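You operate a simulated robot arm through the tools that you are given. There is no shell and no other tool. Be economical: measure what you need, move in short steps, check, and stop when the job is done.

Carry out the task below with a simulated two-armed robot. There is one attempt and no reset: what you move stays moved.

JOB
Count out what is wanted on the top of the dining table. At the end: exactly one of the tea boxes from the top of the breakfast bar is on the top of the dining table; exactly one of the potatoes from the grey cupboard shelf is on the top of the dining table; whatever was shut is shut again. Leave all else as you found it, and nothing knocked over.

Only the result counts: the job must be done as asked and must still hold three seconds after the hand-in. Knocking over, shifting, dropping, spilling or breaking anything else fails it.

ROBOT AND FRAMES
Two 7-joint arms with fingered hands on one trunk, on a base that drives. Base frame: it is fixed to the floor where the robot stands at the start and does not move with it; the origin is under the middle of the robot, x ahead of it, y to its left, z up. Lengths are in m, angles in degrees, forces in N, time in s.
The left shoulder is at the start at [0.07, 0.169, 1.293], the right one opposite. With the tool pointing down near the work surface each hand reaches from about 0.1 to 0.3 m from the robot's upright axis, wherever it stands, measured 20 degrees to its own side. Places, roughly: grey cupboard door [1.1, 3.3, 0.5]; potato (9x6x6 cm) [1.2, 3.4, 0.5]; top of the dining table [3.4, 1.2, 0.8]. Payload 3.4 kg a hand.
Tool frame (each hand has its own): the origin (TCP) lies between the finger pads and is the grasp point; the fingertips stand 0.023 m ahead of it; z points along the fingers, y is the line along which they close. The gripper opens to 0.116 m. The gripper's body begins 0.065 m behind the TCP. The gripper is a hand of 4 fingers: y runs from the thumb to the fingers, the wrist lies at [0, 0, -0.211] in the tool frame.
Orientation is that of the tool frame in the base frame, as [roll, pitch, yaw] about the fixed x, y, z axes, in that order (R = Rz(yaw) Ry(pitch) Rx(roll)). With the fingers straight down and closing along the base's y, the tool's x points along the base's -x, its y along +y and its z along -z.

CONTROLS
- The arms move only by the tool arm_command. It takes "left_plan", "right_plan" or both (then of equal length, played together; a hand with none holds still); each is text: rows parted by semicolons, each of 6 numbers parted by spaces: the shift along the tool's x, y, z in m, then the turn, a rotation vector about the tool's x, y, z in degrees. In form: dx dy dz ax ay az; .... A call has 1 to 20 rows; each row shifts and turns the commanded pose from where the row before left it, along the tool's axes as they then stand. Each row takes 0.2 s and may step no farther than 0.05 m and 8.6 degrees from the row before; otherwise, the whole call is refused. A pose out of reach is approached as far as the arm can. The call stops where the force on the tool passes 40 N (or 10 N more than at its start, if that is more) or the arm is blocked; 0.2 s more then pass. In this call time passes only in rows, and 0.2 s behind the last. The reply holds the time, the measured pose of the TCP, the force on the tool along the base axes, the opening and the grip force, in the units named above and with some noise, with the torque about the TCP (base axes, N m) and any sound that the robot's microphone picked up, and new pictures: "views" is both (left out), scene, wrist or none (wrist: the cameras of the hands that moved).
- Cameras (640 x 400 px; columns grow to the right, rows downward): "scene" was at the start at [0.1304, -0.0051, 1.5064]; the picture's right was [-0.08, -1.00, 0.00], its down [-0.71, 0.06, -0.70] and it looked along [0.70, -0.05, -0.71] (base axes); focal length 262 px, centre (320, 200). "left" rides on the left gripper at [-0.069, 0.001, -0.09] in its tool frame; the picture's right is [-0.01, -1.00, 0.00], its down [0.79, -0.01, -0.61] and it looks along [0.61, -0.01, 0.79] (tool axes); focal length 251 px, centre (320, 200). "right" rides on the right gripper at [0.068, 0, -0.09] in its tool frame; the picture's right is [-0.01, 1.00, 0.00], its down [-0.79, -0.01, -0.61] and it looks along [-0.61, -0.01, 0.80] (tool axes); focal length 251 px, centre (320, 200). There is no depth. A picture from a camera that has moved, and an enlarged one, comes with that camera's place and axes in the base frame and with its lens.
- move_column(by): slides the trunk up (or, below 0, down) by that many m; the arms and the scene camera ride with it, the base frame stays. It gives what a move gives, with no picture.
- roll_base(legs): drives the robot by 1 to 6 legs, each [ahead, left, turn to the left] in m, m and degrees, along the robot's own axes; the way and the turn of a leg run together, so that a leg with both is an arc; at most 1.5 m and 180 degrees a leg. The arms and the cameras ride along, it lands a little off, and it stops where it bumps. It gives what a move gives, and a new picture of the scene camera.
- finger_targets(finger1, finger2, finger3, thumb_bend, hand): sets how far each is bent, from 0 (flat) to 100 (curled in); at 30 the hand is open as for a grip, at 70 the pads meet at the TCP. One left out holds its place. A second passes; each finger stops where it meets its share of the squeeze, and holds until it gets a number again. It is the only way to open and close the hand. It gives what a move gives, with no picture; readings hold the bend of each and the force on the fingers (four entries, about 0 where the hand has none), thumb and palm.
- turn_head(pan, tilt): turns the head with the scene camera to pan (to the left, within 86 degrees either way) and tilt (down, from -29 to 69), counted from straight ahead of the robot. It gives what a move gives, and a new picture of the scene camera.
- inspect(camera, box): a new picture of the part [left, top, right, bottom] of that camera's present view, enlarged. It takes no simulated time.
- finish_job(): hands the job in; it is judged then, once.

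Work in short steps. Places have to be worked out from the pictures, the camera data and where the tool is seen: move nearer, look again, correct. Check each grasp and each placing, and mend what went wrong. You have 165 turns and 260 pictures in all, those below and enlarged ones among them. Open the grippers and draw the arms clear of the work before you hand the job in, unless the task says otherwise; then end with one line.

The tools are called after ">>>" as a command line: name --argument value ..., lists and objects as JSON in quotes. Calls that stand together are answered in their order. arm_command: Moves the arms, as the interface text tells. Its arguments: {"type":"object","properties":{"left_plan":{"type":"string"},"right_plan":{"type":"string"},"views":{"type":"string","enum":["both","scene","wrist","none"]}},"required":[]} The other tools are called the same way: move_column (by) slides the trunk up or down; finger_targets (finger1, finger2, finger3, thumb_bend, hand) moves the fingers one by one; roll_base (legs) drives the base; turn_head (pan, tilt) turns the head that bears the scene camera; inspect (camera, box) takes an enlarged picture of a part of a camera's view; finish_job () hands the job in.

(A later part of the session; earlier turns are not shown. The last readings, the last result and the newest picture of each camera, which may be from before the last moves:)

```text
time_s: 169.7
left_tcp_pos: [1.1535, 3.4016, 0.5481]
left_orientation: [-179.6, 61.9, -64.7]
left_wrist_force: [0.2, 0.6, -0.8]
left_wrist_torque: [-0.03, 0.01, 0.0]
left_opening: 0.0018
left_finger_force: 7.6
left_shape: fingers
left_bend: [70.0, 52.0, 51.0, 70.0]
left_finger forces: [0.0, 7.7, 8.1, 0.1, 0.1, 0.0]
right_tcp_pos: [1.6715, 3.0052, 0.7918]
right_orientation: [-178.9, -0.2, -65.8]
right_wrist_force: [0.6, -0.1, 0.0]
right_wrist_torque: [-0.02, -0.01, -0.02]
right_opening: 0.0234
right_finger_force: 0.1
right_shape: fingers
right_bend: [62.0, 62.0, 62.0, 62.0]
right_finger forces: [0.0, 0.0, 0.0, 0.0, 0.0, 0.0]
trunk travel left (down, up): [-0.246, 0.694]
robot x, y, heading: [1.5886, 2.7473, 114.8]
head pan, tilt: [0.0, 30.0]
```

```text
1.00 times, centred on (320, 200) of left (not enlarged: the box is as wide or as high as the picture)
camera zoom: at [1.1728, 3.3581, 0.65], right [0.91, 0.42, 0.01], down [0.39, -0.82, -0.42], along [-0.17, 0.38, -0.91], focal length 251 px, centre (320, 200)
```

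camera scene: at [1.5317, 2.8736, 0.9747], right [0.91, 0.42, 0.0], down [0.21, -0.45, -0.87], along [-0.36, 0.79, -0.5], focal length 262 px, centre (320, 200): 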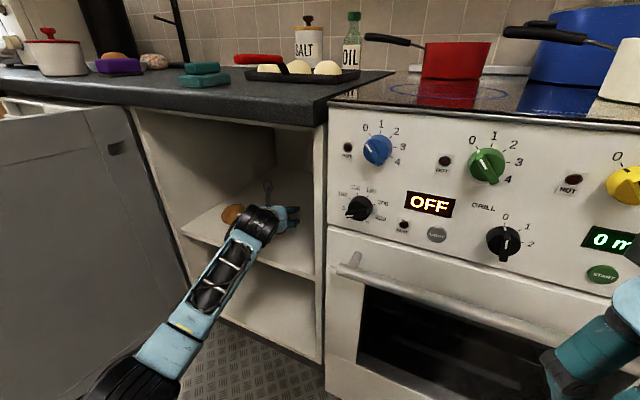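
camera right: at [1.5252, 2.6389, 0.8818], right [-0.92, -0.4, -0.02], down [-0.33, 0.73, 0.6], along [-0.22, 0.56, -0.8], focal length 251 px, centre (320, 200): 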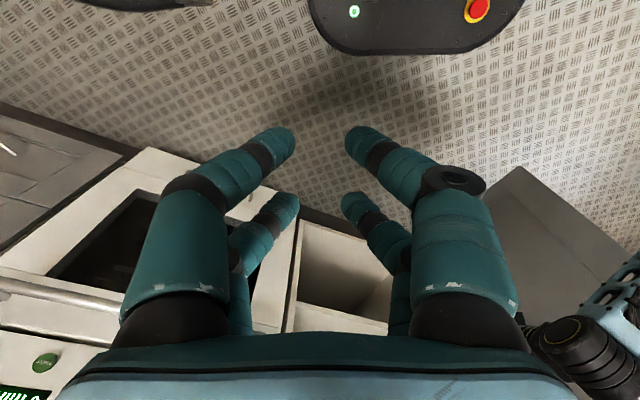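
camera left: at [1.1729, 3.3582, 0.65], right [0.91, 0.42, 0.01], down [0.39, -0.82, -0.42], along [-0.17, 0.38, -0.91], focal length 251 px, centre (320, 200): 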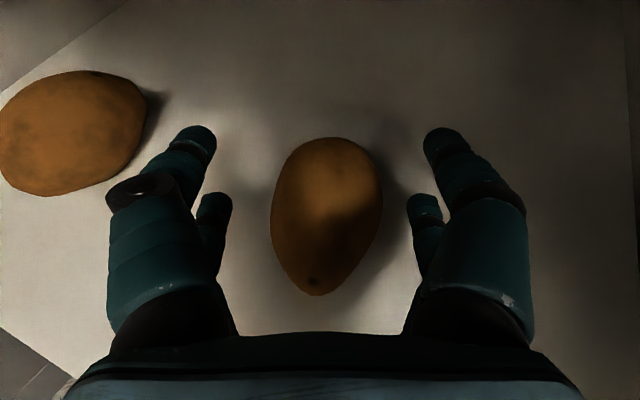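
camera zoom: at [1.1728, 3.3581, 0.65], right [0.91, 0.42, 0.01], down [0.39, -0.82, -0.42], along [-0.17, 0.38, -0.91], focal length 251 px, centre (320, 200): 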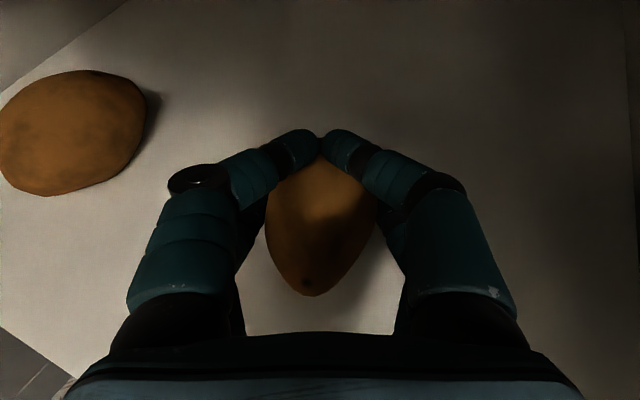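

The lower finger pair pinches the potato at its equator while the upper pair has closed over its top as a cage. I squeeze the lower pair a bit more, lift 3 cm and check.

>>> finger_targets --hand "left" --finger2 90 --finger3 90

>>> arm_command --left_plan "-0.0088 0 -0.0047 0 0 0; -0.0088 0 -0.0047 0 0 0; -0.0132 0 -0.007 0 0 0; 0 0 0 0 0 0" --views "both"

```text
time_s: 170.7
left_tcp_pos: [1.1524, 3.4009, 0.5475]
left_orientation: [-179.5, 61.9, -64.6]
left_wrist_force: [-0.4, -0.2, 0.7]
left_wrist_torque: [0.01, 0.01, 0.0]
left_opening: 0.0017
left_finger_force: 7.4
left_shape: fingers
left_bend: [70.0, 52.0, 51.0, 70.0]
left_finger forces: [0.1, 7.9, 7.6, 0.0, 0.1, 0.0]
right_tcp_pos: [1.6718, 3.0025, 0.7922]
right_orientation: [-179.0, -0.3, -65.8]
right_wrist_force: [-0.5, 0.3, 0.1]
right_wrist_torque: [-0.02, 0.0, 0.0]
right_opening: 0.0235
right_finger_force: 0.1
right_shape: fingers
right_bend: [62.0, 62.0, 62.0, 62.0]
right_finger forces: [0.1, 0.1, 0.0, 0.0, 0.0, 0.1]
trunk travel left (down, up): [-0.246, 0.694]
robot x, y, heading: [1.5956, 2.7419, 114.5]
head pan, tilt: [0.0, 30.0]
```

```text
time_s: 171.7
left_tcp_pos: [1.154, 3.4009, 0.5822]
left_orientation: [-179.4, 62.0, -64.6]
left_wrist_force: [-0.4, -0.9, -1.1]
left_wrist_torque: [-0.02, 0.02, -0.03]
left_opening: 0.0021
left_finger_force: 8.3
left_shape: fingers
left_bend: [70.0, 52.0, 51.0, 70.0]
left_finger forces: [0.0, 7.8, 7.7, 0.1, 0.1, 0.0]
right_tcp_pos: [1.6707, 3.0046, 0.7912]
right_orientation: [-178.9, -0.4, -65.7]
right_wrist_force: [0.3, 0.6, 0.6]
right_wrist_torque: [0.0, 0.02, 0.0]
right_opening: 0.0236
right_finger_force: 0.1
right_shape: fingers
right_bend: [62.0, 62.0, 62.0, 62.0]
right_finger forces: [0.0, 0.0, 0.1, 0.1, 0.1, 0.1]
trunk travel left (down, up): [-0.246, 0.694]
robot x, y, heading: [1.5867, 2.7492, 115.1]
head pan, tilt: [0.0, 30.0]
camera scene: at [1.5314, 2.8737, 0.9747], right [0.91, 0.42, 0.0], down [0.21, -0.45, -0.87], along [-0.36, 0.79, -0.5], focal length 262 px, centre (320, 200)
camera left: at [1.1736, 3.3582, 0.6852], right [0.91, 0.43, 0.01], down [0.39, -0.82, -0.42], along [-0.17, 0.38, -0.91], focal length 251 px, centre (320, 200)
```

scene: 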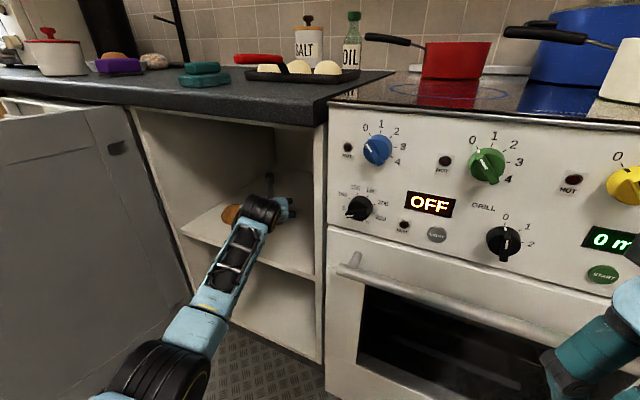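
left: 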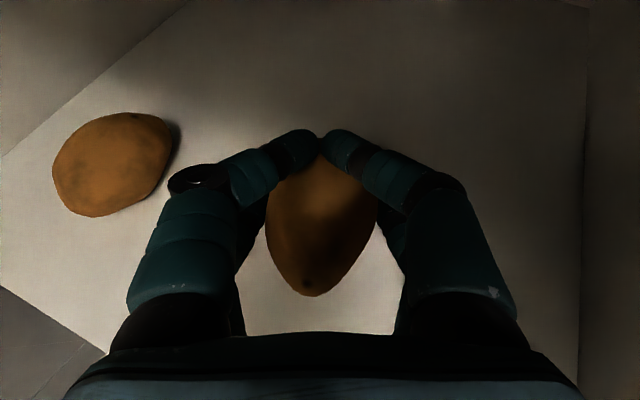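

The potato is lifted securely. I raise it 5 cm more and back out of the cupboard.

>>> arm_command --left_plan "-0.022 0 -0.0118 0 0 0; -0.022 0 -0.0118 0 0 0; 0 0 0 0 0 0" --views "none"

>>> roll_base --legs '[[-0.45, 0, 0], [-0.2, 0, 0]]'

>>> inspect --camera "left" --box '[0, 0, 640, 400]'

```text
time_s: 172.5
left_tcp_pos: [1.1562, 3.4, 0.6327]
left_orientation: [-179.6, 61.9, -64.7]
left_wrist_force: [0.2, -0.4, -2.0]
left_wrist_torque: [0.0, 0.02, 0.03]
left_opening: 0.0019
left_finger_force: 7.7
left_shape: fingers
left_bend: [70.0, 52.0, 51.0, 70.0]
left_finger forces: [0.0, 7.9, 7.8, 0.0, 0.1, 0.1]
right_tcp_pos: [1.6719, 3.0035, 0.7912]
right_orientation: [-178.8, -0.3, -65.8]
right_wrist_force: [-0.4, 0.3, 0.1]
right_wrist_torque: [0.02, 0.02, 0.01]
right_opening: 0.0237
right_finger_force: 0.0
right_shape: fingers
right_bend: [62.0, 62.0, 62.0, 62.0]
right_finger forces: [0.1, 0.0, 0.0, 0.0, 0.1, 0.0]
trunk travel left (down, up): [-0.246, 0.694]
robot x, y, heading: [1.5908, 2.743, 114.9]
head pan, tilt: [0.0, 30.0]
```

```text
time_s: 176.4
left_tcp_pos: [1.4243, 2.8108, 0.6326]
left_orientation: [-179.6, 61.9, -64.5]
left_wrist_force: [0.6, 0.6, -0.6]
left_wrist_torque: [0.0, -0.02, 0.02]
left_opening: 0.0018
left_finger_force: 8.5
left_shape: fingers
left_bend: [70.0, 52.0, 51.0, 70.0]
left_finger forces: [0.1, 7.8, 7.8, 0.1, 0.2, 0.0]
right_tcp_pos: [1.9418, 2.4153, 0.7919]
right_orientation: [-178.9, -0.3, -65.6]
right_wrist_force: [0.3, -0.1, -0.6]
right_wrist_torque: [0.01, 0.01, 0.01]
right_opening: 0.0235
right_finger_force: 0.1
right_shape: fingers
right_bend: [62.0, 62.0, 62.0, 62.0]
right_finger forces: [0.0, 0.0, 0.0, 0.0, 0.0, 0.1]
trunk travel left (down, up): [-0.246, 0.694]
robot x, y, heading: [1.8647, 2.1601, 115.3]
head pan, tilt: [0.0, 30.0]
camera scene: at [1.8027, 2.2853, 0.9748], right [0.91, 0.42, 0.0], down [0.21, -0.45, -0.87], along [-0.37, 0.78, -0.5], focal length 262 px, centre (320, 200)
```

scene: 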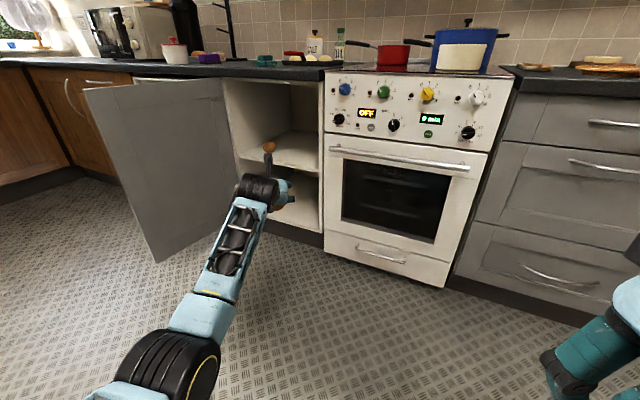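

```text
1.00 times, centred on (320, 200) of left (not enlarged: the box is as wide or as high as the picture)
camera zoom: at [1.4436, 2.7682, 0.7356], right [0.9, 0.43, 0.01], down [0.39, -0.82, -0.42], along [-0.17, 0.38, -0.91], focal length 251 px, centre (320, 200)
```

zoom: 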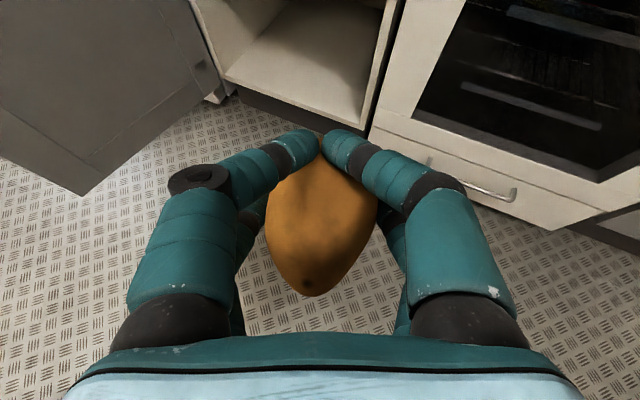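

The potato is out and secure. Now I prepare to close the door: the left hand (with potato) up and back, the right hand forward and pitched as a pusher.

>>> arm_command --left_plan "-0.0179 0 -0.03 0 0 0; -0.0179 0 -0.03 0 0 0; -0.0179 0 -0.03 0 0 0; -0.0179 0 -0.03 0 0 0; -0.0179 0 -0.03 0 0 0; -0.0179 0 -0.03 0 0 0; -0.0179 0 -0.03 0 0 0; -0.0179 0 -0.03 0 0 0; 0 0 0 0 0 0; 0 0 0 0 0 0; 0 0 0 0 0 0; 0 0 0 0 0 0; 0 0 0 0 0 0; 0 0 0 0 0 0; 0 0 0 0 0 0; 0 0 0 0 0 0; 0 0 0 0 0 0" --right_plan "-0.03 0.003 0.022 0 0 0; -0.03 0.003 0.022 0 0 0; -0.03 0.003 0.022 0 0 0; -0.03 0.003 0.022 0 0 0; -0.03 0.003 0.022 0 0 0; -0.03 0.003 0.022 0 0 0; -0.03 0.003 0.022 0 0 0; -0.03 0.003 0.022 0 0 0; -0.03 0.003 0.022 0 0 0; 0 0 0 0 -8 0; 0 0 0 0 -8 0; 0 0 0 0 -8 0; 0 0 0 0 -8 0; 0 0 0 0 -8 0; 0 0 0 0 -8 0; 0 0 0 0 -8 0; 0 0 0 0 -6 0" --views "none"

>>> arm_command --right_plan "-0.0141 0 0.0264 0 0 0; -0.0141 0 0.0264 0 0 0; -0.0141 0 0.0264 0 0 0; -0.0141 0 0.0264 0 0 0; -0.0141 0 0.0264 0 0 0; -0.0141 0 0.0264 0 0 0; -0.0141 0 0.0264 0 0 0; 0 0 0 0 0 0" --views "scene"

```text
time_s: 180.0
left_tcp_pos: [1.486, 2.6814, 0.8752]
left_orientation: [-179.6, 61.9, -64.6]
left_wrist_force: [-0.1, -1.0, -1.1]
left_wrist_torque: [0.01, 0.0, 0.0]
left_opening: 0.0017
left_finger_force: 7.9
left_shape: fingers
left_bend: [70.0, 52.0, 51.0, 70.0]
left_finger forces: [0.1, 7.9, 7.8, 0.0, 0.3, 0.1]
right_tcp_pos: [1.8077, 2.6526, 0.5906]
right_orientation: [-177.9, 61.7, -63.7]
right_wrist_force: [0.4, 0.0, 0.9]
right_wrist_torque: [0.03, 0.04, 0.01]
right_opening: 0.0235
right_finger_force: 0.1
right_shape: fingers
right_bend: [62.0, 62.0, 62.0, 62.0]
right_finger forces: [0.1, 0.0, 0.1, 0.0, 0.0, 0.0]
trunk travel left (down, up): [-0.246, 0.694]
robot x, y, heading: [1.8629, 2.1548, 115.2]
head pan, tilt: [0.0, 30.0]
```

```text
time_s: 181.8
left_tcp_pos: [1.4867, 2.6803, 0.8732]
left_orientation: [-179.6, 61.9, -64.4]
left_wrist_force: [-0.1, 0.3, -0.9]
left_wrist_torque: [0.0, 0.0, -0.01]
left_opening: 0.0015
left_finger_force: 7.8
left_shape: fingers
left_bend: [70.0, 52.0, 51.0, 70.0]
left_finger forces: [0.1, 7.9, 7.7, 0.0, 0.2, 0.1]
right_tcp_pos: [1.7298, 2.8405, 0.5953]
right_orientation: [-177.7, 61.7, -63.5]
right_wrist_force: [0.0, -0.1, -0.4]
right_wrist_torque: [-0.01, -0.02, 0.0]
right_opening: 0.0235
right_finger_force: 0.1
right_shape: fingers
right_bend: [62.0, 62.0, 62.0, 62.0]
right_finger forces: [0.0, 0.1, 0.1, 0.0, 0.0, 0.1]
right hand out of reach, approached as far as the arm can: row 7
trunk travel left (down, up): [-0.246, 0.694]
robot x, y, heading: [1.8625, 2.1568, 115.1]
head pan, tilt: [0.0, 30.0]
camera scene: at [1.8024, 2.2858, 0.9747], right [0.91, 0.42, 0.0], down [0.21, -0.45, -0.87], along [-0.37, 0.78, -0.5], focal length 262 px, centre (320, 200)
```

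scene: 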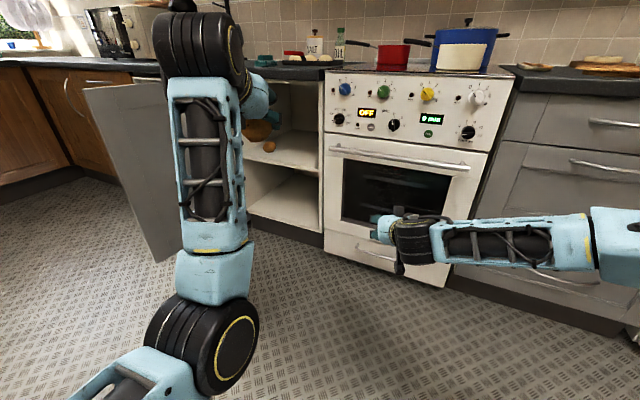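

I pull the left hand further back, then drive around the door tip to its outer side: turn to heading 90, back up a bit, and slide left in two steps.

>>> arm_command --left_plan "0.0094 0 -0.0176 0 0 0; 0.0094 0 -0.0176 0 0 0; 0.0094 0 -0.0176 0 0 0; 0.0094 0 -0.0176 0 0 0; 0.0094 0 -0.0176 0 0 0; 0.0094 0 -0.0176 0 0 0" --views "none"

>>> roll_base --legs '[[-0.1, 0, -25], [-0.12, 0, 0], [0, 0.6, 0]]'

```text
time_s: 183.2
left_tcp_pos: [1.527, 2.5925, 0.8683]
left_orientation: [-179.5, 62.1, -64.6]
left_wrist_force: [-0.6, 0.2, -1.9]
left_wrist_torque: [-0.01, -0.02, 0.0]
left_opening: 0.0016
left_finger_force: 8.2
left_shape: fingers
left_bend: [70.0, 52.0, 51.0, 70.0]
left_finger forces: [0.0, 7.9, 8.0, 0.1, 0.4, 0.1]
left hand out of reach, approached as far as the arm can: row 6
right_tcp_pos: [1.7302, 2.84, 0.5945]
right_orientation: [-177.8, 61.7, -63.5]
right_wrist_force: [0.3, -0.7, -0.5]
right_wrist_torque: [0.0, -0.01, -0.01]
right_opening: 0.0236
right_finger_force: 0.1
right_shape: fingers
right_bend: [62.0, 62.0, 62.0, 62.0]
right_finger forces: [0.0, 0.0, 0.0, 0.0, 0.0, 0.0]
trunk travel left (down, up): [-0.246, 0.694]
robot x, y, heading: [1.8665, 2.1606, 114.9]
head pan, tilt: [0.0, 30.0]
```

```text
time_s: 188.6
left_tcp_pos: [1.1684, 2.4683, 0.8684]
left_orientation: [-179.7, 62.1, -88.9]
left_wrist_force: [0.2, 1.3, -2.1]
left_wrist_torque: [0.05, 0.01, 0.01]
left_opening: 0.0016
left_finger_force: 8.0
left_shape: fingers
left_bend: [70.0, 52.0, 51.0, 70.0]
left_finger forces: [0.1, 7.9, 7.8, 0.0, 0.4, 0.0]
right_tcp_pos: [1.455, 2.6081, 0.5941]
right_orientation: [-177.8, 61.7, -88.0]
right_wrist_force: [-0.7, -0.2, 0.5]
right_wrist_torque: [0.01, 0.03, -0.01]
right_opening: 0.0233
right_finger_force: 0.0
right_shape: fingers
right_bend: [62.0, 62.0, 62.0, 62.0]
right_finger forces: [0.0, 0.0, 0.0, 0.0, 0.0, 0.0]
trunk travel left (down, up): [-0.246, 0.694]
robot x, y, heading: [1.294, 1.9311, 90.4]
head pan, tilt: [0.0, 30.0]
camera scene: at [1.2914, 2.074, 0.9747], right [1.0, 0.01, 0.0], down [0.01, -0.5, -0.87], along [-0.01, 0.87, -0.5], focal length 262 px, centre (320, 200)
```

scene: 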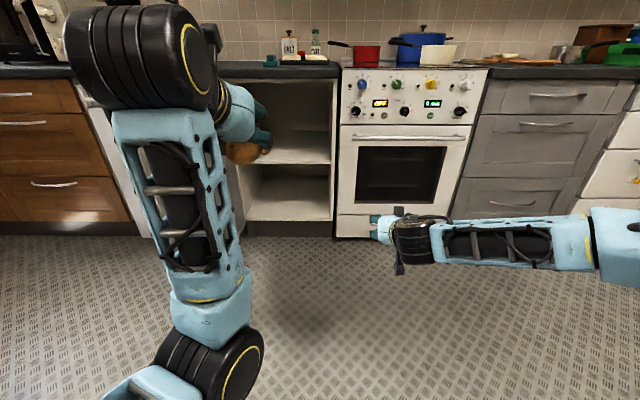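

I continue left past the door tip and then forward so the right hand sits outside the door.

>>> roll_base --legs '[[0, 0.78, 0], [0.34, 0, 0]]'

>>> turn_head --pan -25 --tilt 30

```text
time_s: 194.7
left_tcp_pos: [0.3661, 2.7934, 0.8681]
left_orientation: [-179.6, 62.0, -88.5]
left_wrist_force: [0.0, 0.3, -1.6]
left_wrist_torque: [-0.03, -0.05, 0.01]
left_opening: 0.0015
left_finger_force: 8.6
left_shape: fingers
left_bend: [70.0, 52.0, 51.0, 70.0]
left_finger forces: [0.0, 7.9, 7.8, 0.0, 0.4, 0.0]
right_tcp_pos: [0.6524, 2.9366, 0.5933]
right_orientation: [-177.8, 61.7, -87.8]
right_wrist_force: [0.6, 0.4, -0.6]
right_wrist_torque: [0.01, 0.0, 0.0]
right_opening: 0.0236
right_finger_force: 0.1
right_shape: fingers
right_bend: [62.0, 62.0, 62.0, 62.0]
right_finger forces: [0.0, 0.1, 0.1, 0.0, 0.0, 0.0]
trunk travel left (down, up): [-0.246, 0.694]
robot x, y, heading: [0.4936, 2.2572, 91.0]
head pan, tilt: [0.0, 30.0]
camera scene: at [0.4921, 2.4006, 0.9746], right [1.0, 0.02, 0.0], down [0.01, -0.5, -0.87], along [-0.01, 0.87, -0.5], focal length 262 px, centre (320, 200)
```

scene: 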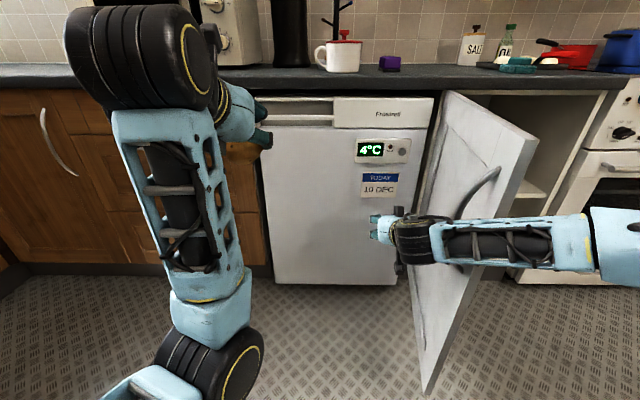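

```text
time_s: 195.6
left_tcp_pos: [0.3653, 2.7935, 0.8686]
left_orientation: [-179.6, 62.1, -88.6]
left_wrist_force: [0.8, 0.7, -0.8]
left_wrist_torque: [-0.01, 0.0, -0.02]
left_opening: 0.0017
left_finger_force: 8.8
left_shape: fingers
left_bend: [70.0, 52.0, 51.0, 70.0]
left_finger forces: [0.0, 8.0, 7.7, 0.0, 0.4, 0.0]
right_tcp_pos: [0.6531, 2.9358, 0.5943]
right_orientation: [-177.7, 61.7, -87.5]
right_wrist_force: [-0.8, -0.3, 0.2]
right_wrist_torque: [-0.03, 0.02, 0.01]
right_opening: 0.0236
right_finger_force: 0.1
right_shape: fingers
right_bend: [62.0, 62.0, 62.0, 62.0]
right_finger forces: [0.0, 0.1, 0.1, 0.0, 0.0, 0.0]
trunk travel left (down, up): [-0.246, 0.694]
robot x, y, heading: [0.4924, 2.2596, 91.1]
head pan, tilt: [-25.0, 30.0]
camera scene: at [0.5304, 2.3924, 0.9747], right [0.91, -0.41, 0.0], down [-0.2, -0.46, -0.87], along [0.35, 0.79, -0.5], focal length 262 px, centre (320, 200)
```

scene: 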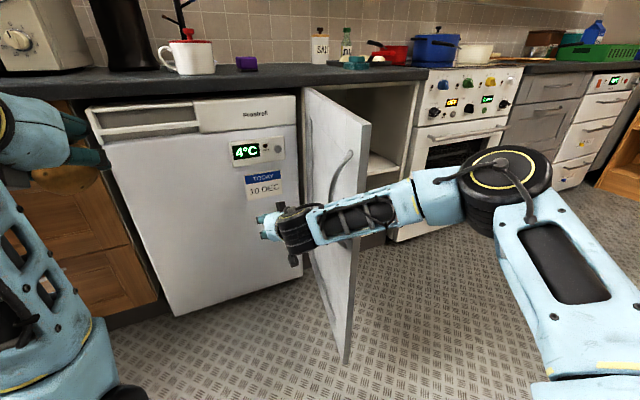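

The hand is outside the door. I slide the base right so the hand pushes the door toward closing.

>>> roll_base --legs '[[0, -0.22, 0], [0, -0.15, 0]]'

```text
time_s: 198.2
left_tcp_pos: [0.7374, 2.7999, 0.8694]
left_orientation: [-179.7, 62.1, -89.0]
left_wrist_force: [0.6, -1.1, -2.1]
left_wrist_torque: [0.01, 0.02, -0.01]
left_opening: 0.0016
left_finger_force: 8.0
left_shape: fingers
left_bend: [70.0, 52.0, 51.0, 70.0]
left_finger forces: [0.0, 7.8, 7.9, 0.0, 0.4, 0.0]
right_tcp_pos: [1.0253, 2.9404, 0.5946]
right_orientation: [-177.8, 61.6, -88.1]
right_wrist_force: [1.3, 0.0, 0.3]
right_wrist_torque: [0.01, -0.03, -0.01]
right_opening: 0.0234
right_finger_force: 0.1
right_shape: fingers
right_bend: [62.0, 62.0, 62.0, 62.0]
right_finger forces: [0.0, 0.0, 0.0, 0.1, 0.1, 0.0]
trunk travel left (down, up): [-0.246, 0.694]
robot x, y, heading: [0.863, 2.2627, 90.5]
head pan, tilt: [-25.0, 30.0]
camera scene: at [0.8996, 2.3972, 0.9747], right [0.91, -0.41, 0.0], down [-0.21, -0.46, -0.87], along [0.36, 0.79, -0.5], focal length 262 px, centre (320, 200)
```

scene: 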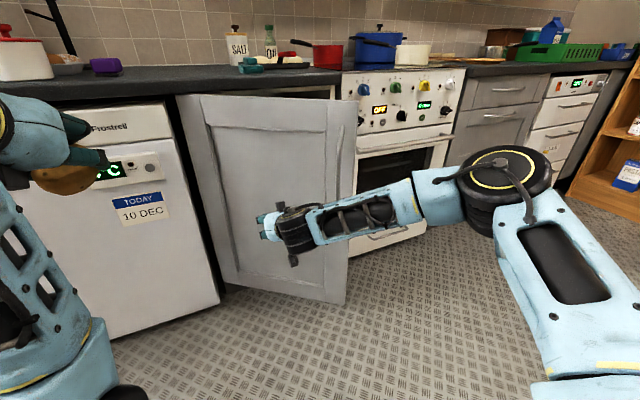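

The door swung to about 30°. I move slightly right and push it forward.

>>> roll_base --legs '[[0, -0.1, 0], [0.2, 0, 0]]'

```text
time_s: 200.6
left_tcp_pos: [0.8362, 3.0011, 0.8682]
left_orientation: [-179.6, 61.9, -88.9]
left_wrist_force: [0.3, 0.4, -1.8]
left_wrist_torque: [-0.01, 0.0, 0.0]
left_opening: 0.0017
left_finger_force: 8.0
left_shape: fingers
left_bend: [70.0, 52.0, 51.0, 70.0]
left_finger forces: [0.0, 7.9, 7.9, 0.0, 0.4, 0.0]
right_tcp_pos: [1.1247, 3.1421, 0.5937]
right_orientation: [-177.8, 61.7, -88.0]
right_wrist_force: [0.4, 0.4, 0.1]
right_wrist_torque: [0.03, -0.03, 0.0]
right_opening: 0.0232
right_finger_force: 0.1
right_shape: fingers
right_bend: [62.0, 62.0, 62.0, 62.0]
right_finger forces: [0.1, 0.0, 0.0, 0.1, 0.0, 0.0]
trunk travel left (down, up): [-0.246, 0.694]
robot x, y, heading: [0.9662, 2.4646, 90.6]
head pan, tilt: [-25.0, 30.0]
camera scene: at [0.9986, 2.5995, 0.9746], right [0.91, -0.41, 0.0], down [-0.21, -0.46, -0.87], along [0.36, 0.79, -0.5], focal length 262 px, centre (320, 200)
```

scene: 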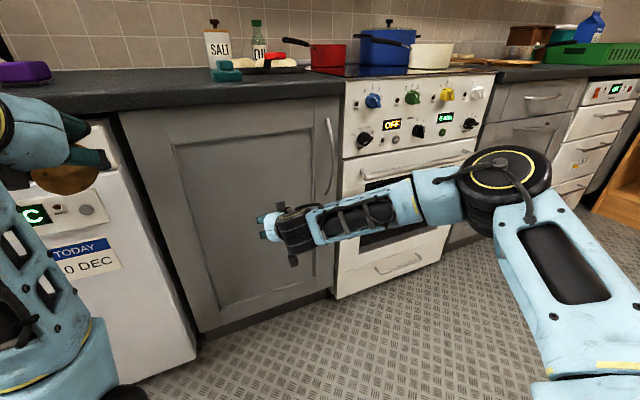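

The door looks nearly shut. I press forward another few centimetres to make sure it is fully closed.

>>> roll_base --legs '[[0.12, 0, 0]]'

>>> inspect --camera "scene" --box '[80, 60, 400, 360]'

```text
time_s: 201.7
left_tcp_pos: [0.8339, 3.0776, 0.8682]
left_orientation: [-179.5, 62.0, -88.7]
left_wrist_force: [-0.2, 0.3, -2.3]
left_wrist_torque: [0.01, -0.04, 0.01]
left_opening: 0.0017
left_finger_force: 7.9
left_shape: fingers
left_bend: [70.0, 52.0, 51.0, 70.0]
left_finger forces: [0.0, 8.0, 7.9, 0.0, 0.4, 0.0]
right_tcp_pos: [1.1189, 3.2143, 0.5908]
right_orientation: [-178.3, 61.1, -87.8]
right_wrist_force: [0.5, -13.8, 2.5]
right_wrist_torque: [0.2, 0.0, 0.01]
right_opening: 0.0233
right_finger_force: 6.7
right_shape: fingers
right_bend: [62.0, 67.0, 68.0, 62.0]
right_finger forces: [0.1, 6.2, 7.7, 0.0, 0.0, 0.0]
trunk travel left (down, up): [-0.246, 0.694]
robot x, y, heading: [0.962, 2.5447, 90.5]
head pan, tilt: [-25.0, 30.0]
stopped in leg 1: the force on the tool passed its limit (the readings are from after the stop); the commanded pose is now the measured one
camera scene: at [0.9976, 2.6748, 0.975], right [0.91, -0.41, 0.0], down [-0.21, -0.45, -0.87], along [0.36, 0.79, -0.5], focal length 262 px, centre (320, 200)
```

scene: 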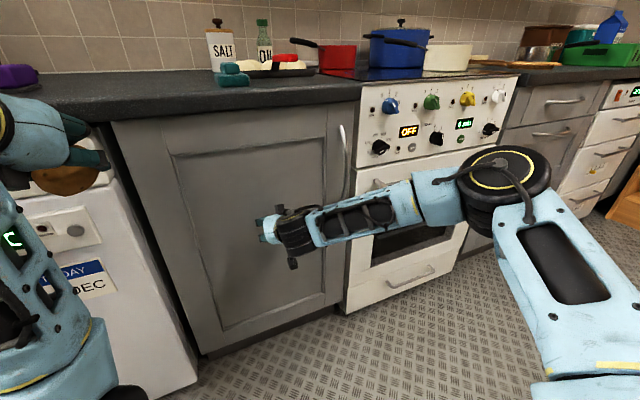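

```text
1.33 times, centred on (240, 210) of scene
camera zoom: at [0.9976, 2.6748, 0.975], right [0.91, -0.41, 0.0], down [-0.21, -0.45, -0.87], along [0.36, 0.79, -0.5], focal length 350 px, centre (427, 187)
```

zoom: 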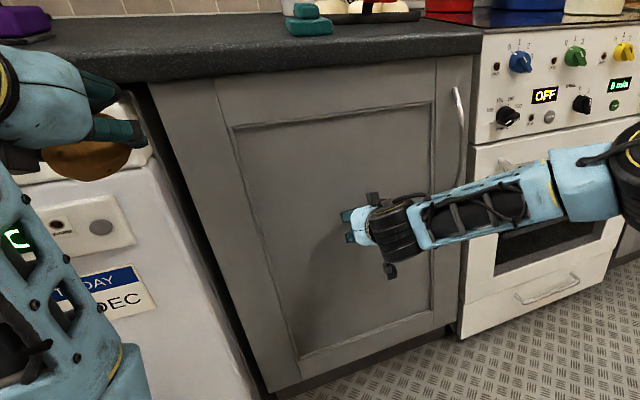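

The door is shut (contact at the same depth as the closed door). I back off, tuck the right arm up and raise the trunk 0.25 m for travel, then check the door from afar.

>>> roll_base --legs '[[-0.5, 0, 0]]'

>>> arm_command --right_plan "-0.017 0 -0.0317 0 0 0; -0.017 0 -0.0317 0 0 0; -0.017 0 -0.0317 0 0 0; -0.017 0 -0.0317 0 0 0; -0.017 0 -0.0317 0 0 0; -0.017 0 -0.0317 0 0 0; -0.017 0 -0.0317 0 0 0; -0.017 0 -0.0317 0 0 0" --views "none"

>>> move_column --by 0.25

>>> turn_head --pan 0 --tilt 35

>>> inspect --camera "left" --box '[0, 0, 640, 400]'

```text
time_s: 204.6
left_tcp_pos: [0.8403, 2.5789, 0.8684]
left_orientation: [-179.6, 61.8, -88.9]
left_wrist_force: [0.2, -0.8, -2.0]
left_wrist_torque: [-0.03, 0.01, 0.02]
left_opening: 0.002
left_finger_force: 8.5
left_shape: fingers
left_bend: [70.0, 52.0, 51.0, 70.0]
left_finger forces: [0.0, 8.0, 7.9, 0.1, 0.4, 0.0]
right_tcp_pos: [1.1241, 2.7157, 0.5903]
right_orientation: [-178.1, 60.9, -87.7]
right_wrist_force: [0.1, -0.7, 0.0]
right_wrist_torque: [-0.04, -0.02, 0.01]
right_opening: 0.0235
right_finger_force: 0.0
right_shape: fingers
right_bend: [62.0, 62.0, 62.0, 62.0]
right_finger forces: [0.0, 0.0, 0.0, 0.0, 0.0, 0.1]
trunk travel left (down, up): [-0.246, 0.694]
robot x, y, heading: [0.9708, 2.0421, 90.8]
head pan, tilt: [-25.0, 30.0]
camera scene: at [1.0037, 2.1768, 0.9748], right [0.91, -0.41, 0.0], down [-0.21, -0.46, -0.87], along [0.36, 0.79, -0.5], focal length 262 px, centre (320, 200)
```

scene: 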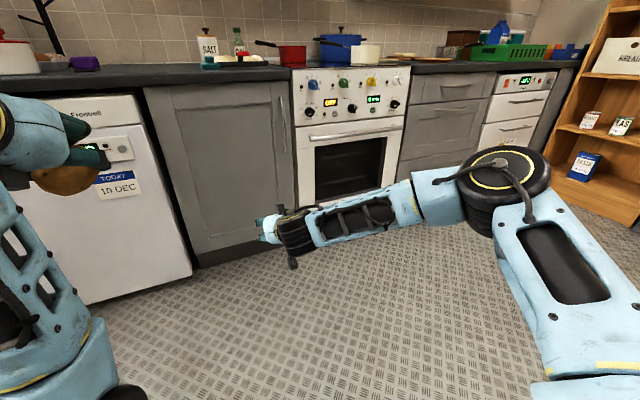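

```text
time_s: 206.4
left_tcp_pos: [0.8393, 2.5779, 0.8676]
left_orientation: [-179.6, 62.0, -88.7]
left_wrist_force: [0.4, -0.9, -1.3]
left_wrist_torque: [-0.01, 0.01, 0.02]
left_opening: 0.0016
left_finger_force: 8.0
left_shape: fingers
left_bend: [70.0, 52.0, 51.0, 70.0]
left_finger forces: [0.1, 8.0, 7.9, 0.1, 0.4, 0.0]
right_tcp_pos: [1.1226, 2.5593, 0.8331]
right_orientation: [-178.2, 61.0, -87.7]
right_wrist_force: [0.8, -1.1, -0.2]
right_wrist_torque: [0.03, 0.05, 0.0]
right_opening: 0.0233
right_finger_force: 0.0
right_shape: fingers
right_bend: [62.0, 62.0, 62.0, 62.0]
right_finger forces: [0.0, 0.1, 0.1, 0.1, 0.0, 0.1]
trunk travel left (down, up): [-0.246, 0.694]
robot x, y, heading: [0.9665, 2.0425, 90.9]
head pan, tilt: [-25.0, 30.0]
```

```text
time_s: 209.0
left_tcp_pos: [0.8399, 2.5787, 1.1176]
left_orientation: [-179.6, 61.9, -88.7]
left_wrist_force: [-0.6, 0.5, -1.3]
left_wrist_torque: [-0.02, 0.0, 0.0]
left_opening: 0.0018
left_finger_force: 8.2
left_shape: fingers
left_bend: [70.0, 52.0, 51.0, 70.0]
left_finger forces: [0.0, 8.1, 8.0, 0.0, 0.4, 0.0]
right_tcp_pos: [1.123, 2.5605, 1.0839]
right_orientation: [-178.2, 61.0, -87.8]
right_wrist_force: [-0.9, 0.9, -0.5]
right_wrist_torque: [0.0, 0.01, 0.0]
right_opening: 0.0233
right_finger_force: 0.1
right_shape: fingers
right_bend: [62.0, 62.0, 62.0, 62.0]
right_finger forces: [0.0, 0.0, 0.1, 0.1, 0.0, 0.0]
trunk travel left (down, up): [-0.496, 0.444]
robot x, y, heading: [0.9691, 2.0445, 91.0]
head pan, tilt: [-25.0, 30.0]
```

```text
time_s: 209.9
left_tcp_pos: [0.8396, 2.5777, 1.1188]
left_orientation: [-179.5, 61.9, -88.7]
left_wrist_force: [0.3, 0.7, -2.2]
left_wrist_torque: [0.04, 0.01, 0.03]
left_opening: 0.0016
left_finger_force: 9.0
left_shape: fingers
left_bend: [70.0, 52.0, 51.0, 70.0]
left_finger forces: [0.1, 7.9, 7.8, 0.0, 0.5, 0.1]
right_tcp_pos: [1.1227, 2.5622, 1.0823]
right_orientation: [-178.2, 61.1, -87.7]
right_wrist_force: [-0.1, -0.6, 0.1]
right_wrist_torque: [-0.03, -0.02, 0.02]
right_opening: 0.0234
right_finger_force: 0.1
right_shape: fingers
right_bend: [62.0, 62.0, 62.0, 62.0]
right_finger forces: [0.0, 0.0, 0.0, 0.0, 0.0, 0.0]
trunk travel left (down, up): [-0.496, 0.444]
robot x, y, heading: [0.9712, 2.0423, 90.9]
head pan, tilt: [0.0, 35.0]
camera scene: at [0.9655, 2.1828, 1.2169], right [1.0, 0.01, 0.0], down [0.01, -0.57, -0.82], along [-0.01, 0.82, -0.57], focal length 262 px, centre (320, 200)
```

scene: 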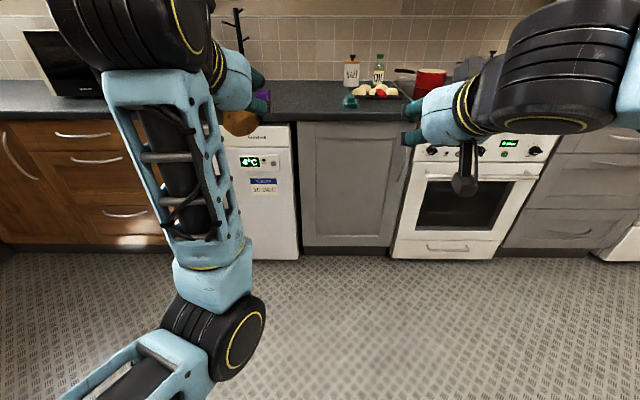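

```text
1.00 times, centred on (320, 200) of left (not enlarged: the box is as wide or as high as the picture)
camera zoom: at [0.8404, 2.5323, 1.2202], right [1.0, 0.02, 0.01], down [0.02, -0.91, -0.42], along [0.0, 0.42, -0.91], focal length 251 px, centre (320, 200)
```

zoom: 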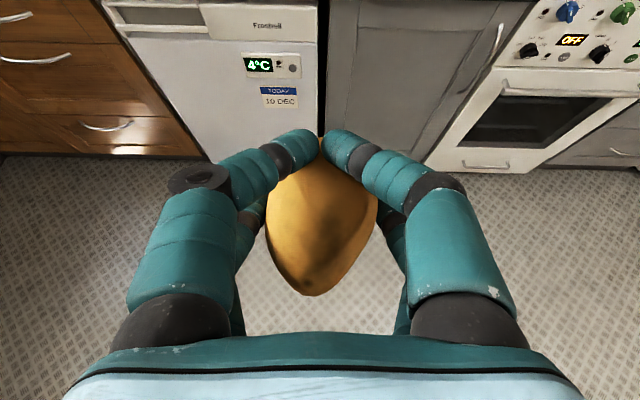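

The door is flush and the potato still firmly held. I drive back by the known route to in front of the dining table.

>>> inspect --camera "scene" --box '[260, 90, 460, 260]'

>>> roll_base --legs '[[0, -1.32, -1], [-1.15, 0, 0], [0, 0, -90]]'

```text
2.35 times, centred on (360, 175) of scene
camera zoom: at [0.9655, 2.1828, 1.2169], right [1.0, 0.01, 0.0], down [0.01, -0.57, -0.82], along [-0.01, 0.82, -0.57], focal length 618 px, centre (226, 259)
```

zoom: 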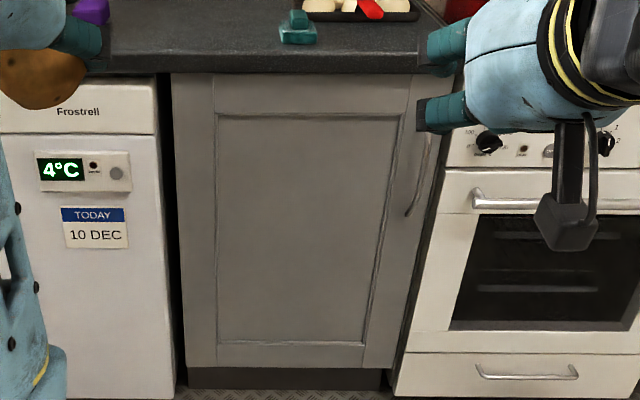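

```text
time_s: 225.8
left_tcp_pos: [2.8177, 1.0278, 1.1181]
left_orientation: [-179.7, 62.0, -178.3]
left_wrist_force: [0.1, -0.6, -2.1]
left_wrist_torque: [0.03, 0.01, -0.02]
left_opening: 0.0016
left_finger_force: 7.8
left_shape: fingers
left_bend: [70.0, 52.0, 51.0, 70.0]
left_finger forces: [0.0, 7.8, 7.7, 0.1, 0.4, 0.1]
right_tcp_pos: [2.8008, 0.745, 1.0824]
right_orientation: [-178.2, 61.1, -177.4]
right_wrist_force: [0.1, 0.4, 0.0]
right_wrist_torque: [-0.02, 0.0, 0.01]
right_opening: 0.0234
right_finger_force: 0.0
right_shape: fingers
right_bend: [62.0, 62.0, 62.0, 62.0]
right_finger forces: [0.1, 0.0, 0.0, 0.1, 0.0, 0.0]
trunk travel left (down, up): [-0.496, 0.444]
robot x, y, heading: [2.283, 0.8972, 1.2]
head pan, tilt: [0.0, 35.0]
camera scene: at [2.4197, 0.9009, 1.2169], right [0.02, -1.0, 0.0], down [-0.57, -0.01, -0.82], along [0.82, 0.02, -0.57], focal length 262 px, centre (320, 200)
```

scene: 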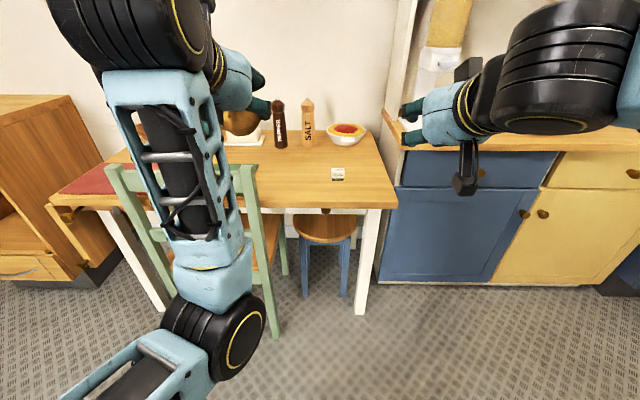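

The tea box is still in place. A free spot for the potato, clear of the chair, is around [3.35, 0.775] (right rear part of the table), so I move the base right and forward.

>>> roll_base --legs '[[0, -0.25, -1.2], [0.35, 0, 0]]'

>>> inspect --camera "left" --box '[0, 0, 640, 400]'

```text
time_s: 229.5
left_tcp_pos: [3.1717, 0.7646, 1.1187]
left_orientation: [-179.6, 61.9, -179.4]
left_wrist_force: [0.5, -0.5, -2.5]
left_wrist_torque: [0.0, 0.02, -0.01]
left_opening: 0.0019
left_finger_force: 7.8
left_shape: fingers
left_bend: [70.0, 52.0, 51.0, 70.0]
left_finger forces: [0.1, 7.8, 7.8, 0.0, 0.2, 0.0]
right_tcp_pos: [3.1519, 0.4827, 1.0826]
right_orientation: [-178.2, 61.0, -178.5]
right_wrist_force: [0.3, -0.8, 0.2]
right_wrist_torque: [-0.01, 0.0, 0.04]
right_opening: 0.0234
right_finger_force: 0.1
right_shape: fingers
right_bend: [62.0, 62.0, 62.0, 62.0]
right_finger forces: [0.1, 0.0, 0.0, 0.1, 0.0, 0.0]
trunk travel left (down, up): [-0.496, 0.444]
robot x, y, heading: [2.6336, 0.6436, -0.1]
head pan, tilt: [0.0, 35.0]
camera scene: at [2.7726, 0.6454, 1.2169], right [0.0, -1.0, 0.0], down [-0.57, 0.0, -0.82], along [0.82, 0.0, -0.57], focal length 262 px, centre (320, 200)
```

scene: 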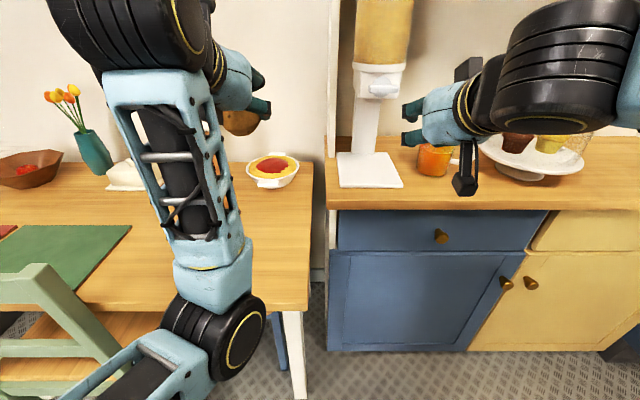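

```text
1.00 times, centred on (320, 200) of left (not enlarged: the box is as wide or as high as the picture)
camera zoom: at [3.126, 0.7665, 1.22], right [0.01, -1.0, 0.01], down [-0.91, -0.01, -0.42], along [0.42, -0.01, -0.91], focal length 251 px, centre (320, 200)
```

zoom: 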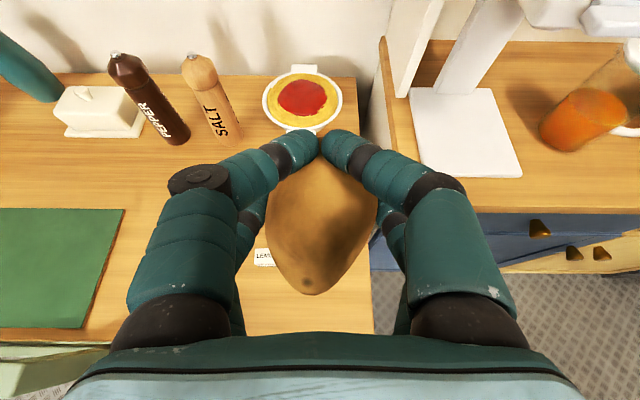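

The spot below-ahead is free. I lower and extend the left hand most of the way.

>>> arm_command --left_plan "0.023 0 0.0391 0 0 0; 0.023 0 0.0391 0 0 0; 0.023 0 0.0391 0 0 0; 0.023 0 0.0391 0 0 0; 0.023 0 0.0391 0 0 0; 0.023 0 0.0391 0 0 0; 0 0 0 0 0 0" --views "both"

```text
time_s: 231.3
left_tcp_pos: [3.3243, 0.8042, 0.8895]
left_orientation: [173.1, 63.0, 177.2]
left_wrist_force: [0.4, -0.1, -1.1]
left_wrist_torque: [0.01, 0.0, -0.01]
left_opening: 0.0014
left_finger_force: 8.7
left_shape: fingers
left_bend: [70.0, 52.0, 51.0, 70.0]
left_finger forces: [0.2, 8.2, 8.3, 0.1, 0.5, 0.0]
right_tcp_pos: [3.151, 0.4834, 1.0819]
right_orientation: [-178.2, 61.0, -178.7]
right_wrist_force: [0.4, 0.3, -0.8]
right_wrist_torque: [-0.03, -0.01, -0.03]
right_opening: 0.0235
right_finger_force: 0.1
right_shape: fingers
right_bend: [62.0, 62.0, 62.0, 62.0]
right_finger forces: [0.0, 0.0, 0.0, 0.0, 0.0, 0.2]
trunk travel left (down, up): [-0.496, 0.444]
robot x, y, heading: [2.6341, 0.6461, 0.2]
head pan, tilt: [0.0, 35.0]
stopped in row 7 (left hand): the arm was blocked; the commanded pose is now the measured one
camera scene: at [2.7727, 0.6458, 1.2168], right [0.0, -1.0, 0.0], down [-0.57, 0.0, -0.82], along [0.82, 0.0, -0.57], focal length 262 px, centre (320, 200)
camera left: at [3.2756, 0.7971, 0.9913], right [0.06, -1.0, -0.05], down [-0.9, -0.03, -0.43], along [0.43, 0.07, -0.9], focal length 251 px, centre (320, 200)
```

scene: 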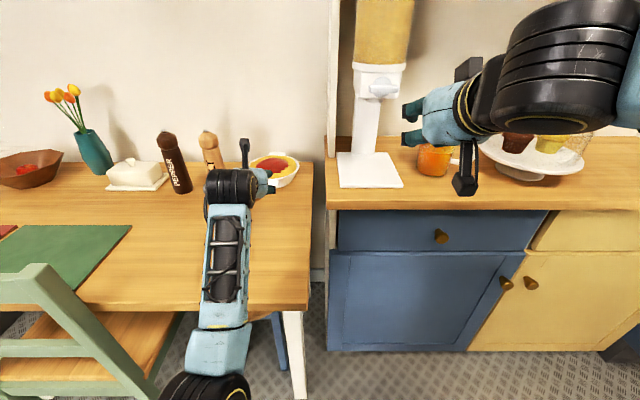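
left: 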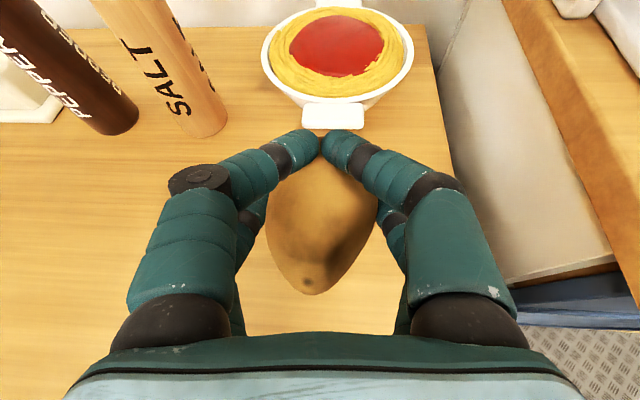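

The arm reports being blocked, though with no force on the tool. I look down to see what the elbow is near.

>>> turn_head --pan 25 --tilt 60

```text
time_s: 232.2
left_tcp_pos: [3.3231, 0.8043, 0.8891]
left_orientation: [173.2, 62.8, 177.1]
left_wrist_force: [0.0, 0.3, -1.1]
left_wrist_torque: [0.04, -0.01, -0.01]
left_opening: 0.0015
left_finger_force: 8.5
left_shape: fingers
left_bend: [70.0, 52.0, 51.0, 70.0]
left_finger forces: [0.1, 8.4, 8.2, 0.0, 0.5, 0.0]
right_tcp_pos: [3.1509, 0.4832, 1.0819]
right_orientation: [-178.2, 61.1, -178.5]
right_wrist_force: [-0.8, 0.6, -0.3]
right_wrist_torque: [0.0, 0.0, -0.02]
right_opening: 0.0234
right_finger_force: 0.0
right_shape: fingers
right_bend: [62.0, 62.0, 62.0, 62.0]
right_finger forces: [0.0, 0.1, 0.1, 0.0, 0.0, 0.0]
trunk travel left (down, up): [-0.496, 0.444]
robot x, y, heading: [2.6348, 0.6448, -0.0]
head pan, tilt: [25.0, 60.0]
camera scene: at [2.7448, 0.6736, 1.1827], right [0.42, -0.91, 0.0], down [-0.79, -0.37, -0.5], along [0.45, 0.21, -0.87], focal length 262 px, centre (320, 200)
```

scene: 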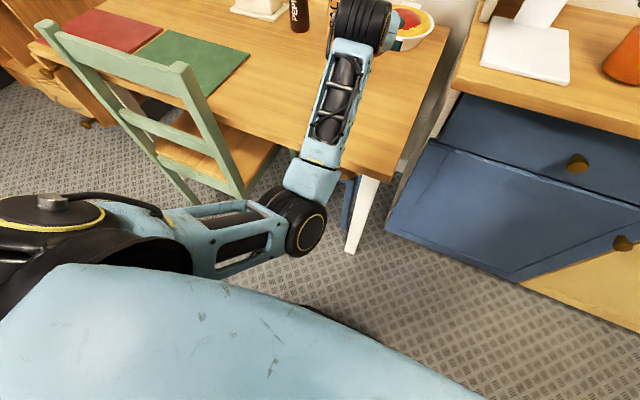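

The elbow is hanging right at the table's front edge. I raise the trunk 10 cm first, then move the base back 8 cm and right 5.5 cm so the forearm clears the edge when lowering.

>>> move_column --by 0.1

>>> roll_base --legs '[[-0.08, -0.055, 0]]'

>>> inspect --camera "left" --box '[0, 0, 640, 400]'

```text
time_s: 233.5
left_tcp_pos: [3.3234, 0.8035, 0.9876]
left_orientation: [173.1, 62.7, 176.9]
left_wrist_force: [-0.4, -0.4, -2.1]
left_wrist_torque: [0.02, 0.02, -0.02]
left_opening: 0.0015
left_finger_force: 8.8
left_shape: fingers
left_bend: [70.0, 52.0, 51.0, 70.0]
left_finger forces: [0.1, 8.3, 8.2, 0.0, 0.5, 0.0]
right_tcp_pos: [3.151, 0.4816, 1.1832]
right_orientation: [-178.2, 61.0, -178.5]
right_wrist_force: [0.6, -0.4, 0.3]
right_wrist_torque: [-0.02, 0.01, -0.01]
right_opening: 0.0235
right_finger_force: 0.1
right_shape: fingers
right_bend: [62.0, 62.0, 62.0, 62.0]
right_finger forces: [0.1, 0.0, 0.0, 0.0, 0.0, 0.0]
trunk travel left (down, up): [-0.596, 0.344]
robot x, y, heading: [2.6358, 0.6471, 0.1]
head pan, tilt: [25.0, 60.0]
```

```text
time_s: 234.6
left_tcp_pos: [3.2443, 0.7488, 0.9888]
left_orientation: [173.0, 62.8, 176.9]
left_wrist_force: [-0.3, 0.1, -2.1]
left_wrist_torque: [-0.01, 0.03, 0.04]
left_opening: 0.0015
left_finger_force: 8.3
left_shape: fingers
left_bend: [70.0, 52.0, 51.0, 70.0]
left_finger forces: [0.2, 8.3, 8.2, 0.1, 0.6, 0.1]
right_tcp_pos: [3.0718, 0.428, 1.1826]
right_orientation: [-178.1, 61.0, -178.5]
right_wrist_force: [-0.2, -0.7, -0.5]
right_wrist_torque: [-0.01, 0.01, 0.0]
right_opening: 0.0233
right_finger_force: 0.0
right_shape: fingers
right_bend: [62.0, 62.0, 62.0, 62.0]
right_finger forces: [0.0, 0.0, 0.0, 0.0, 0.0, 0.0]
trunk travel left (down, up): [-0.596, 0.344]
robot x, y, heading: [2.557, 0.5884, -0.0]
head pan, tilt: [25.0, 60.0]
camera scene: at [2.6661, 0.619, 1.2826], right [0.42, -0.91, 0.0], down [-0.79, -0.37, -0.5], along [0.45, 0.21, -0.87], focal length 262 px, centre (320, 200)
```

scene: 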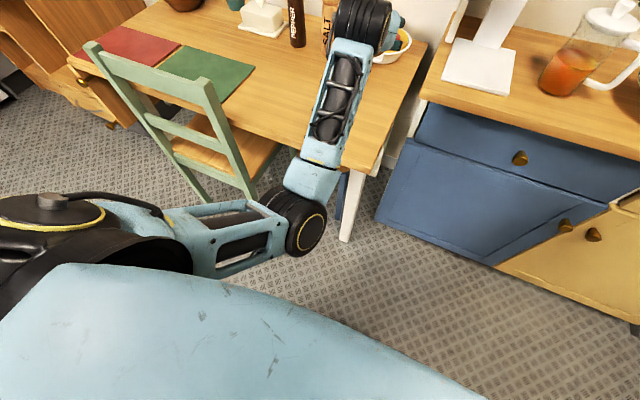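

```text
1.00 times, centred on (320, 200) of left (not enlarged: the box is as wide or as high as the picture)
camera zoom: at [3.1968, 0.7415, 1.0904], right [0.06, -1.0, -0.05], down [-0.9, -0.03, -0.43], along [0.43, 0.07, -0.9], focal length 251 px, centre (320, 200)
```

zoom: 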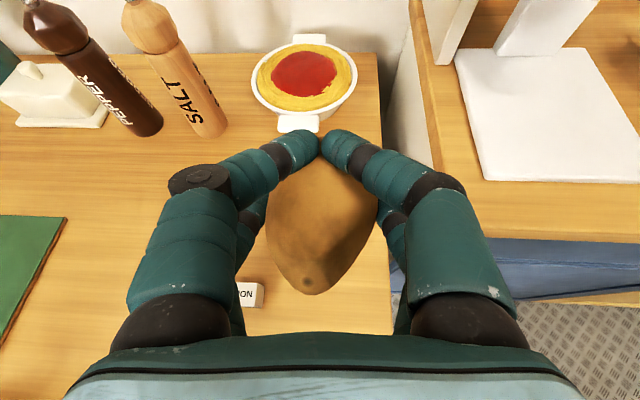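

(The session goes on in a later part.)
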